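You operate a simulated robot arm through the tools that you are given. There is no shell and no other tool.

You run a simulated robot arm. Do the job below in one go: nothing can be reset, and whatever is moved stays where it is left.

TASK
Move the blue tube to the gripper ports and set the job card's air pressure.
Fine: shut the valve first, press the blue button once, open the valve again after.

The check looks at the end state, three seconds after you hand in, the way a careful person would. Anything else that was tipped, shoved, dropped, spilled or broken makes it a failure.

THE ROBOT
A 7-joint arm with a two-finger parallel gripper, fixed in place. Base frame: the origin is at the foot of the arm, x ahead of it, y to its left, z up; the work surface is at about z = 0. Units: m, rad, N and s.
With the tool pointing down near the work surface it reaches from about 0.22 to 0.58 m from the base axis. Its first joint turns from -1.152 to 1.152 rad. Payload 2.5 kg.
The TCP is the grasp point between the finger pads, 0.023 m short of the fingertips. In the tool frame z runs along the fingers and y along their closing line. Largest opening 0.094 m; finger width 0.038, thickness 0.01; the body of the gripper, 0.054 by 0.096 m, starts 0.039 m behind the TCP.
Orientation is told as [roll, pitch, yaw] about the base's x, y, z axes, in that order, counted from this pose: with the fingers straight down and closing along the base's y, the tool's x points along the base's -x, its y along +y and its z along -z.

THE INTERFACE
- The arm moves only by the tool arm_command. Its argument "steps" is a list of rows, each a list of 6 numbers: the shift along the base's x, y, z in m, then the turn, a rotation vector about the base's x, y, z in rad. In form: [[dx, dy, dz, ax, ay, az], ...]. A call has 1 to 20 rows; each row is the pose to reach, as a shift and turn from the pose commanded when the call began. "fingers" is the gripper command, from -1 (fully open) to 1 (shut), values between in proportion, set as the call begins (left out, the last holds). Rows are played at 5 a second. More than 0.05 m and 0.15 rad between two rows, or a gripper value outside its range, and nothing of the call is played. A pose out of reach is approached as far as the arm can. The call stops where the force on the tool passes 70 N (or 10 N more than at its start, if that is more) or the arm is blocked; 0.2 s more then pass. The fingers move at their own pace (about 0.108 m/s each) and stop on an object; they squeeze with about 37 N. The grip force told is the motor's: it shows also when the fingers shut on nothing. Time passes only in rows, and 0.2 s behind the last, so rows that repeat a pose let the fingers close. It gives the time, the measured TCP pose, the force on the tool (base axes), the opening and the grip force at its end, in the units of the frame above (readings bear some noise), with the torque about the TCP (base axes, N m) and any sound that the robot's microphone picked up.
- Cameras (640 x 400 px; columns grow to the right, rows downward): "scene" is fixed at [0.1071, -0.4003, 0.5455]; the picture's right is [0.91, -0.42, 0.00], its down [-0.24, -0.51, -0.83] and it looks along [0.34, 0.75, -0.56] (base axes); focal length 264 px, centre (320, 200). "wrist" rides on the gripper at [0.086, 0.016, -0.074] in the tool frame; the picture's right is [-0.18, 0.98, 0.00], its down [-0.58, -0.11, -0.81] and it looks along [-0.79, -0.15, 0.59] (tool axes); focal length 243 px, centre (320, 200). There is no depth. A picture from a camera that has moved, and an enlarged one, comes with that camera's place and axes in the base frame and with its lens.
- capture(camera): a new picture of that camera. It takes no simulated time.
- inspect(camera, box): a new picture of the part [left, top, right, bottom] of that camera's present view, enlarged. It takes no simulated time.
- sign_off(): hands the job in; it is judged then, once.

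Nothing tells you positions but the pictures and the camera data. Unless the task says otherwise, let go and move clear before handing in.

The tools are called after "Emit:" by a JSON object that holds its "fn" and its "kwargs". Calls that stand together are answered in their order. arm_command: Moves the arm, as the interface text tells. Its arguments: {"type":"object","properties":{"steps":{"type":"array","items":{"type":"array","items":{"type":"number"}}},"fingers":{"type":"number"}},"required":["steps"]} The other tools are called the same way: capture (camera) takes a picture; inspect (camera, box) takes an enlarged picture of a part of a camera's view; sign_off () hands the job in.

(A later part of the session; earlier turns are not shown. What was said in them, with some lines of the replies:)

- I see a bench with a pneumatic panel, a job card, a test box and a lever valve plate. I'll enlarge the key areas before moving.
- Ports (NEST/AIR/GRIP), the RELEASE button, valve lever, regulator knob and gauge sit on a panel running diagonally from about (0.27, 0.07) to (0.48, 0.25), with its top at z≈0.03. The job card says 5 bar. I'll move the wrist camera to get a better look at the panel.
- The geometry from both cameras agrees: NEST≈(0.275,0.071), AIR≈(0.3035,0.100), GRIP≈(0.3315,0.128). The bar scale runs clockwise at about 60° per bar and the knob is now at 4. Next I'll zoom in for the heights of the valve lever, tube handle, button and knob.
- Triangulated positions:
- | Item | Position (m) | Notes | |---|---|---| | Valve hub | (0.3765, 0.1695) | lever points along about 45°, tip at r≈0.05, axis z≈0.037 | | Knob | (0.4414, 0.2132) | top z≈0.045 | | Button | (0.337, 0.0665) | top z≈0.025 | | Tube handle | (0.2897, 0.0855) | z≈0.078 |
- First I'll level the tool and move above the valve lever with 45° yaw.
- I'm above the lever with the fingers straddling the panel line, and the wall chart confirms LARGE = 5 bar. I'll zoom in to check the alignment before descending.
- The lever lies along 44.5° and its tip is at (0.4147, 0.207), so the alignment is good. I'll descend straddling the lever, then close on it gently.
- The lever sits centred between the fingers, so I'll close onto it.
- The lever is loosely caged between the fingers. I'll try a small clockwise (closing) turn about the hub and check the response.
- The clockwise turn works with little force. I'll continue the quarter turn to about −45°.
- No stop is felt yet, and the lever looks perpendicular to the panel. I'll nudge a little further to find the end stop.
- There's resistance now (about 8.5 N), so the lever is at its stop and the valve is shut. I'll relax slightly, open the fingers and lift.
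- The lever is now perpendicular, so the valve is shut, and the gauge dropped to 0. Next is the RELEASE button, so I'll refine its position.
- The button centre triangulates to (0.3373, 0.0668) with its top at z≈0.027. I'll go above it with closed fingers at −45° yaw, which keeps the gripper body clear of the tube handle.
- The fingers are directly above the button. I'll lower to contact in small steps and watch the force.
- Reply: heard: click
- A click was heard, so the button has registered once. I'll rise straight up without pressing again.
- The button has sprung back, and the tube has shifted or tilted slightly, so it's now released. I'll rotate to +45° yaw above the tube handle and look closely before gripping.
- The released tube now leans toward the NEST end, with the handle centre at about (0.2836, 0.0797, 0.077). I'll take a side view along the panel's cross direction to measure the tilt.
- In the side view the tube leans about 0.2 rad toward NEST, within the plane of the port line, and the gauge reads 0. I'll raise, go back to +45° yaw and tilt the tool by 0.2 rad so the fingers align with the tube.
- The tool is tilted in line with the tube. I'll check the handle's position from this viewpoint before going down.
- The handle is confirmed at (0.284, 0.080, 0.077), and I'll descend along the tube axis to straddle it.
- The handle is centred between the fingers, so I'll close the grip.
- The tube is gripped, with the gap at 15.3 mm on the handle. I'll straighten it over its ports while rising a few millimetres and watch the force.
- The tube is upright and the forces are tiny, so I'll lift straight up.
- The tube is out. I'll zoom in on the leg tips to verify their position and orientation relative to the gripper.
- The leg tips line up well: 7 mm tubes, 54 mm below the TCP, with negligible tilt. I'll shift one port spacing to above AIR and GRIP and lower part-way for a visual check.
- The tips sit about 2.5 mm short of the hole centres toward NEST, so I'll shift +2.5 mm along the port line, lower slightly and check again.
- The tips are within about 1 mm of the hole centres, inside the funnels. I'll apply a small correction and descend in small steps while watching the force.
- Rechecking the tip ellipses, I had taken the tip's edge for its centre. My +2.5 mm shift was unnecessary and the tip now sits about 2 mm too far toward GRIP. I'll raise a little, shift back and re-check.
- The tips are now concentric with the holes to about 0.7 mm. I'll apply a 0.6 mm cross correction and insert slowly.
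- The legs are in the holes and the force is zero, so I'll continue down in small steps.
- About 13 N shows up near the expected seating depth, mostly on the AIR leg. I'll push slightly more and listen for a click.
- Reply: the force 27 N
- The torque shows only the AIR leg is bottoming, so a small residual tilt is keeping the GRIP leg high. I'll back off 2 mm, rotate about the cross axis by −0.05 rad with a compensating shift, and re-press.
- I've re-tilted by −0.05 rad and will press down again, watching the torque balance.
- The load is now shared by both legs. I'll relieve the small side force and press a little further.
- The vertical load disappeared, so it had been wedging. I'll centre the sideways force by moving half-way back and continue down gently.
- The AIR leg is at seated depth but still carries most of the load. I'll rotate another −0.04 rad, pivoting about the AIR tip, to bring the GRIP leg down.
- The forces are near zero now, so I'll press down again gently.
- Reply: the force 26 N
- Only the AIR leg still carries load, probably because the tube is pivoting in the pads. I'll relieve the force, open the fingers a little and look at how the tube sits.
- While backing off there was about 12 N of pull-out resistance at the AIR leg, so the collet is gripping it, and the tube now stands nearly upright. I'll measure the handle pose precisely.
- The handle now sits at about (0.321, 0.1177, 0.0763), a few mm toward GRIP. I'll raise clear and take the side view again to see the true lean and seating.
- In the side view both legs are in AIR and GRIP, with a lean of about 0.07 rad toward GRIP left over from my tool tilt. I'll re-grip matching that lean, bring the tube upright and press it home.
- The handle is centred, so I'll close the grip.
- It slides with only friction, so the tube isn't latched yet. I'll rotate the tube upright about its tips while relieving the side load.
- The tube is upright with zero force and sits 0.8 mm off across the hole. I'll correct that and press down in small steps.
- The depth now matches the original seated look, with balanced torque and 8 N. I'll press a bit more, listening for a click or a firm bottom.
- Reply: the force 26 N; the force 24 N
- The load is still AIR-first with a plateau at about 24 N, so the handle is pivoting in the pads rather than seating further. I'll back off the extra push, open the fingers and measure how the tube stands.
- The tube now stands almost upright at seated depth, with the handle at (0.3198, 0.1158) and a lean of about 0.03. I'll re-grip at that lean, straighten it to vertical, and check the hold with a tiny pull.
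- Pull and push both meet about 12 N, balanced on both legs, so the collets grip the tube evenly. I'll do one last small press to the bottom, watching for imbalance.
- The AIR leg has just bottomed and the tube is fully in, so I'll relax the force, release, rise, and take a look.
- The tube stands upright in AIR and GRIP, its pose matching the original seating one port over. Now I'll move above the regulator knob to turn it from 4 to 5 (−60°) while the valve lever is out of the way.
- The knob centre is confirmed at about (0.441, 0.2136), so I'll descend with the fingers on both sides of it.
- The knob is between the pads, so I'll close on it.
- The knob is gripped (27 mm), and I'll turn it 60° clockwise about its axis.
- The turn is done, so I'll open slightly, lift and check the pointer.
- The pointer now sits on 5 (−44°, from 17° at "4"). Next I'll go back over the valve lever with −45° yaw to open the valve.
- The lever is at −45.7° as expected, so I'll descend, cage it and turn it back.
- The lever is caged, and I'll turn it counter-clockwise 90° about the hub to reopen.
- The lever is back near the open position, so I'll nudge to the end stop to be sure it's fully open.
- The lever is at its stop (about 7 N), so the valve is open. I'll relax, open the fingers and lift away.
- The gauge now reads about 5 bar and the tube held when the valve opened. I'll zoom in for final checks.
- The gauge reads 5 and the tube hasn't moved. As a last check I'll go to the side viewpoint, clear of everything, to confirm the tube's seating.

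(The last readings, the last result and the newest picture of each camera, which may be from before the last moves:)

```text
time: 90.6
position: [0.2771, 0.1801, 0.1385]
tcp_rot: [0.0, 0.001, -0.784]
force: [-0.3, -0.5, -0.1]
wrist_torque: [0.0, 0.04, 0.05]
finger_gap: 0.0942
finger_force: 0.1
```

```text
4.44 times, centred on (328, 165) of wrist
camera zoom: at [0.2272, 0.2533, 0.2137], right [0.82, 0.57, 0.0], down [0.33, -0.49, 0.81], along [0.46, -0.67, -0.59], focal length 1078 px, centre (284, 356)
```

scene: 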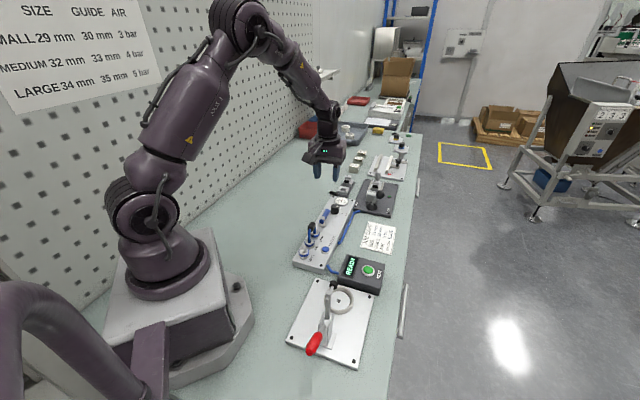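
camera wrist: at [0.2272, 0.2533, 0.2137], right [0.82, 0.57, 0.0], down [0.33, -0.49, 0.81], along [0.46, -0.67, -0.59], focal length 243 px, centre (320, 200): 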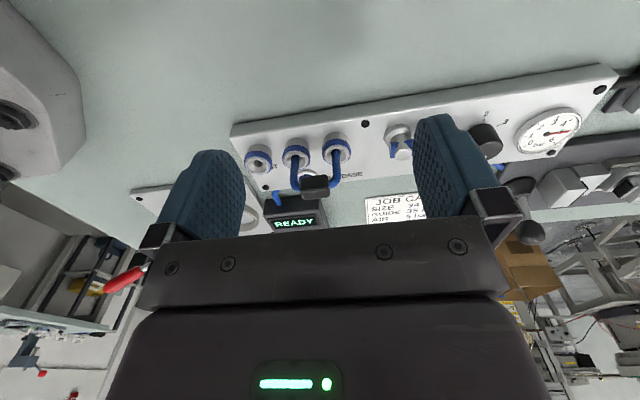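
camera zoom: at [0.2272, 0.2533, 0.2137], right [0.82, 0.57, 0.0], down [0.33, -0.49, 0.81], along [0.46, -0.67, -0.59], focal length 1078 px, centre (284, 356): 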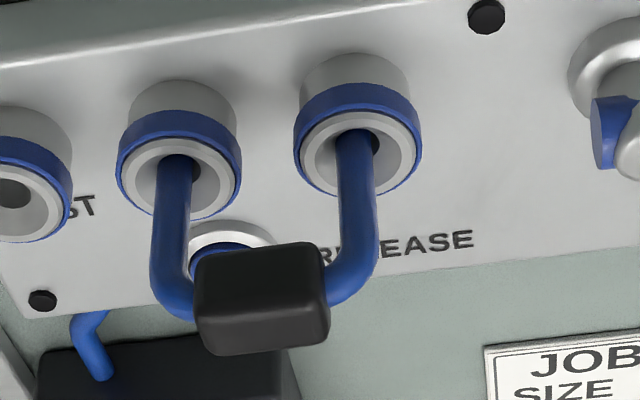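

The side view shows the tube upright and seated in AIR and GRIP. The valve is open, the gauge is on 5 bar, and nothing else was disturbed. I'll retreat upward and wait a moment before handing in.

Emit:
{"fn": "arm_command", "kwargs": {"steps": [[0, 0, 0.04, 0, 0, 0], [0, 0, 0.08, 0, 0, 0], [0, 0, 0.12, 0, 0, 0], [0, 0, 0.15, 0, 0, 0], [0, 0, 0.15, 0, 0, 0], [0, 0, 0.15, 0, 0, 0]]}}

Emit:
{"fn": "inspect", "kwargs": {"camera": "scene", "box": [285, 175, 405, 275]}}

```text
time: 92.0
position: [0.2774, 0.1798, 0.2896]
tcp_rot: [0.001, 0.001, -0.783]
force: [1.0, 0.4, 0.1]
wrist_torque: [-0.03, -0.02, 0.02]
finger_gap: 0.094
finger_force: 0.0
```

```text
4.00 times, centred on (345, 225) of scene
camera zoom: at [0.1071, -0.4003, 0.5455], right [0.91, -0.42, 0.0], down [-0.24, -0.51, -0.83], along [0.34, 0.75, -0.56], focal length 1054 px, centre (220, 100)
```

zoom: 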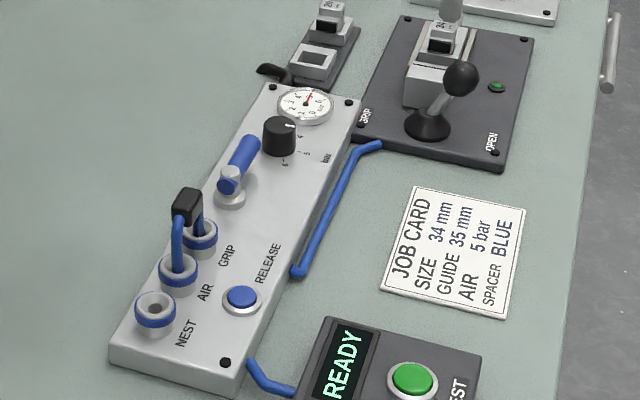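

The final state looks right: the tube bridges AIR and GRIP, the valve lever is back along the panel (open), the regulator and gauge are at 5 bar, and the arm is clear. I'm handing in the job now.

Emit:
{"fn": "sign_off", "kwargs": {}}

```text
The job is handed in.
```

The blue tube now bridges the AIR and GRIP ports, the regulator is set to the job card's 5 bar, and the valve is open again. I've handed the job in.

- **Order:** I shut the valve, pressed the blue button once (one click heard), moved the tube, turned the regulator from 4 to 5, then reopened the valve.
- **Pressure:** With the valve open, the gauge needle sits on 5.
- **Tube:** It stands upright in both ports at about the same depth as it started, and it did not move when the air came back on. I heard no click when it went in. When I tugged and pushed it before reopening the valve, both legs held with about 12 N of friction, so I can't say for certain that a lock engaged.
- **Seating it:** The tube tilted after the button press, so seating took several small presses and one re-grip.

In the final pictures nothing else looks moved or knocked, and the arm is clear of the panel.
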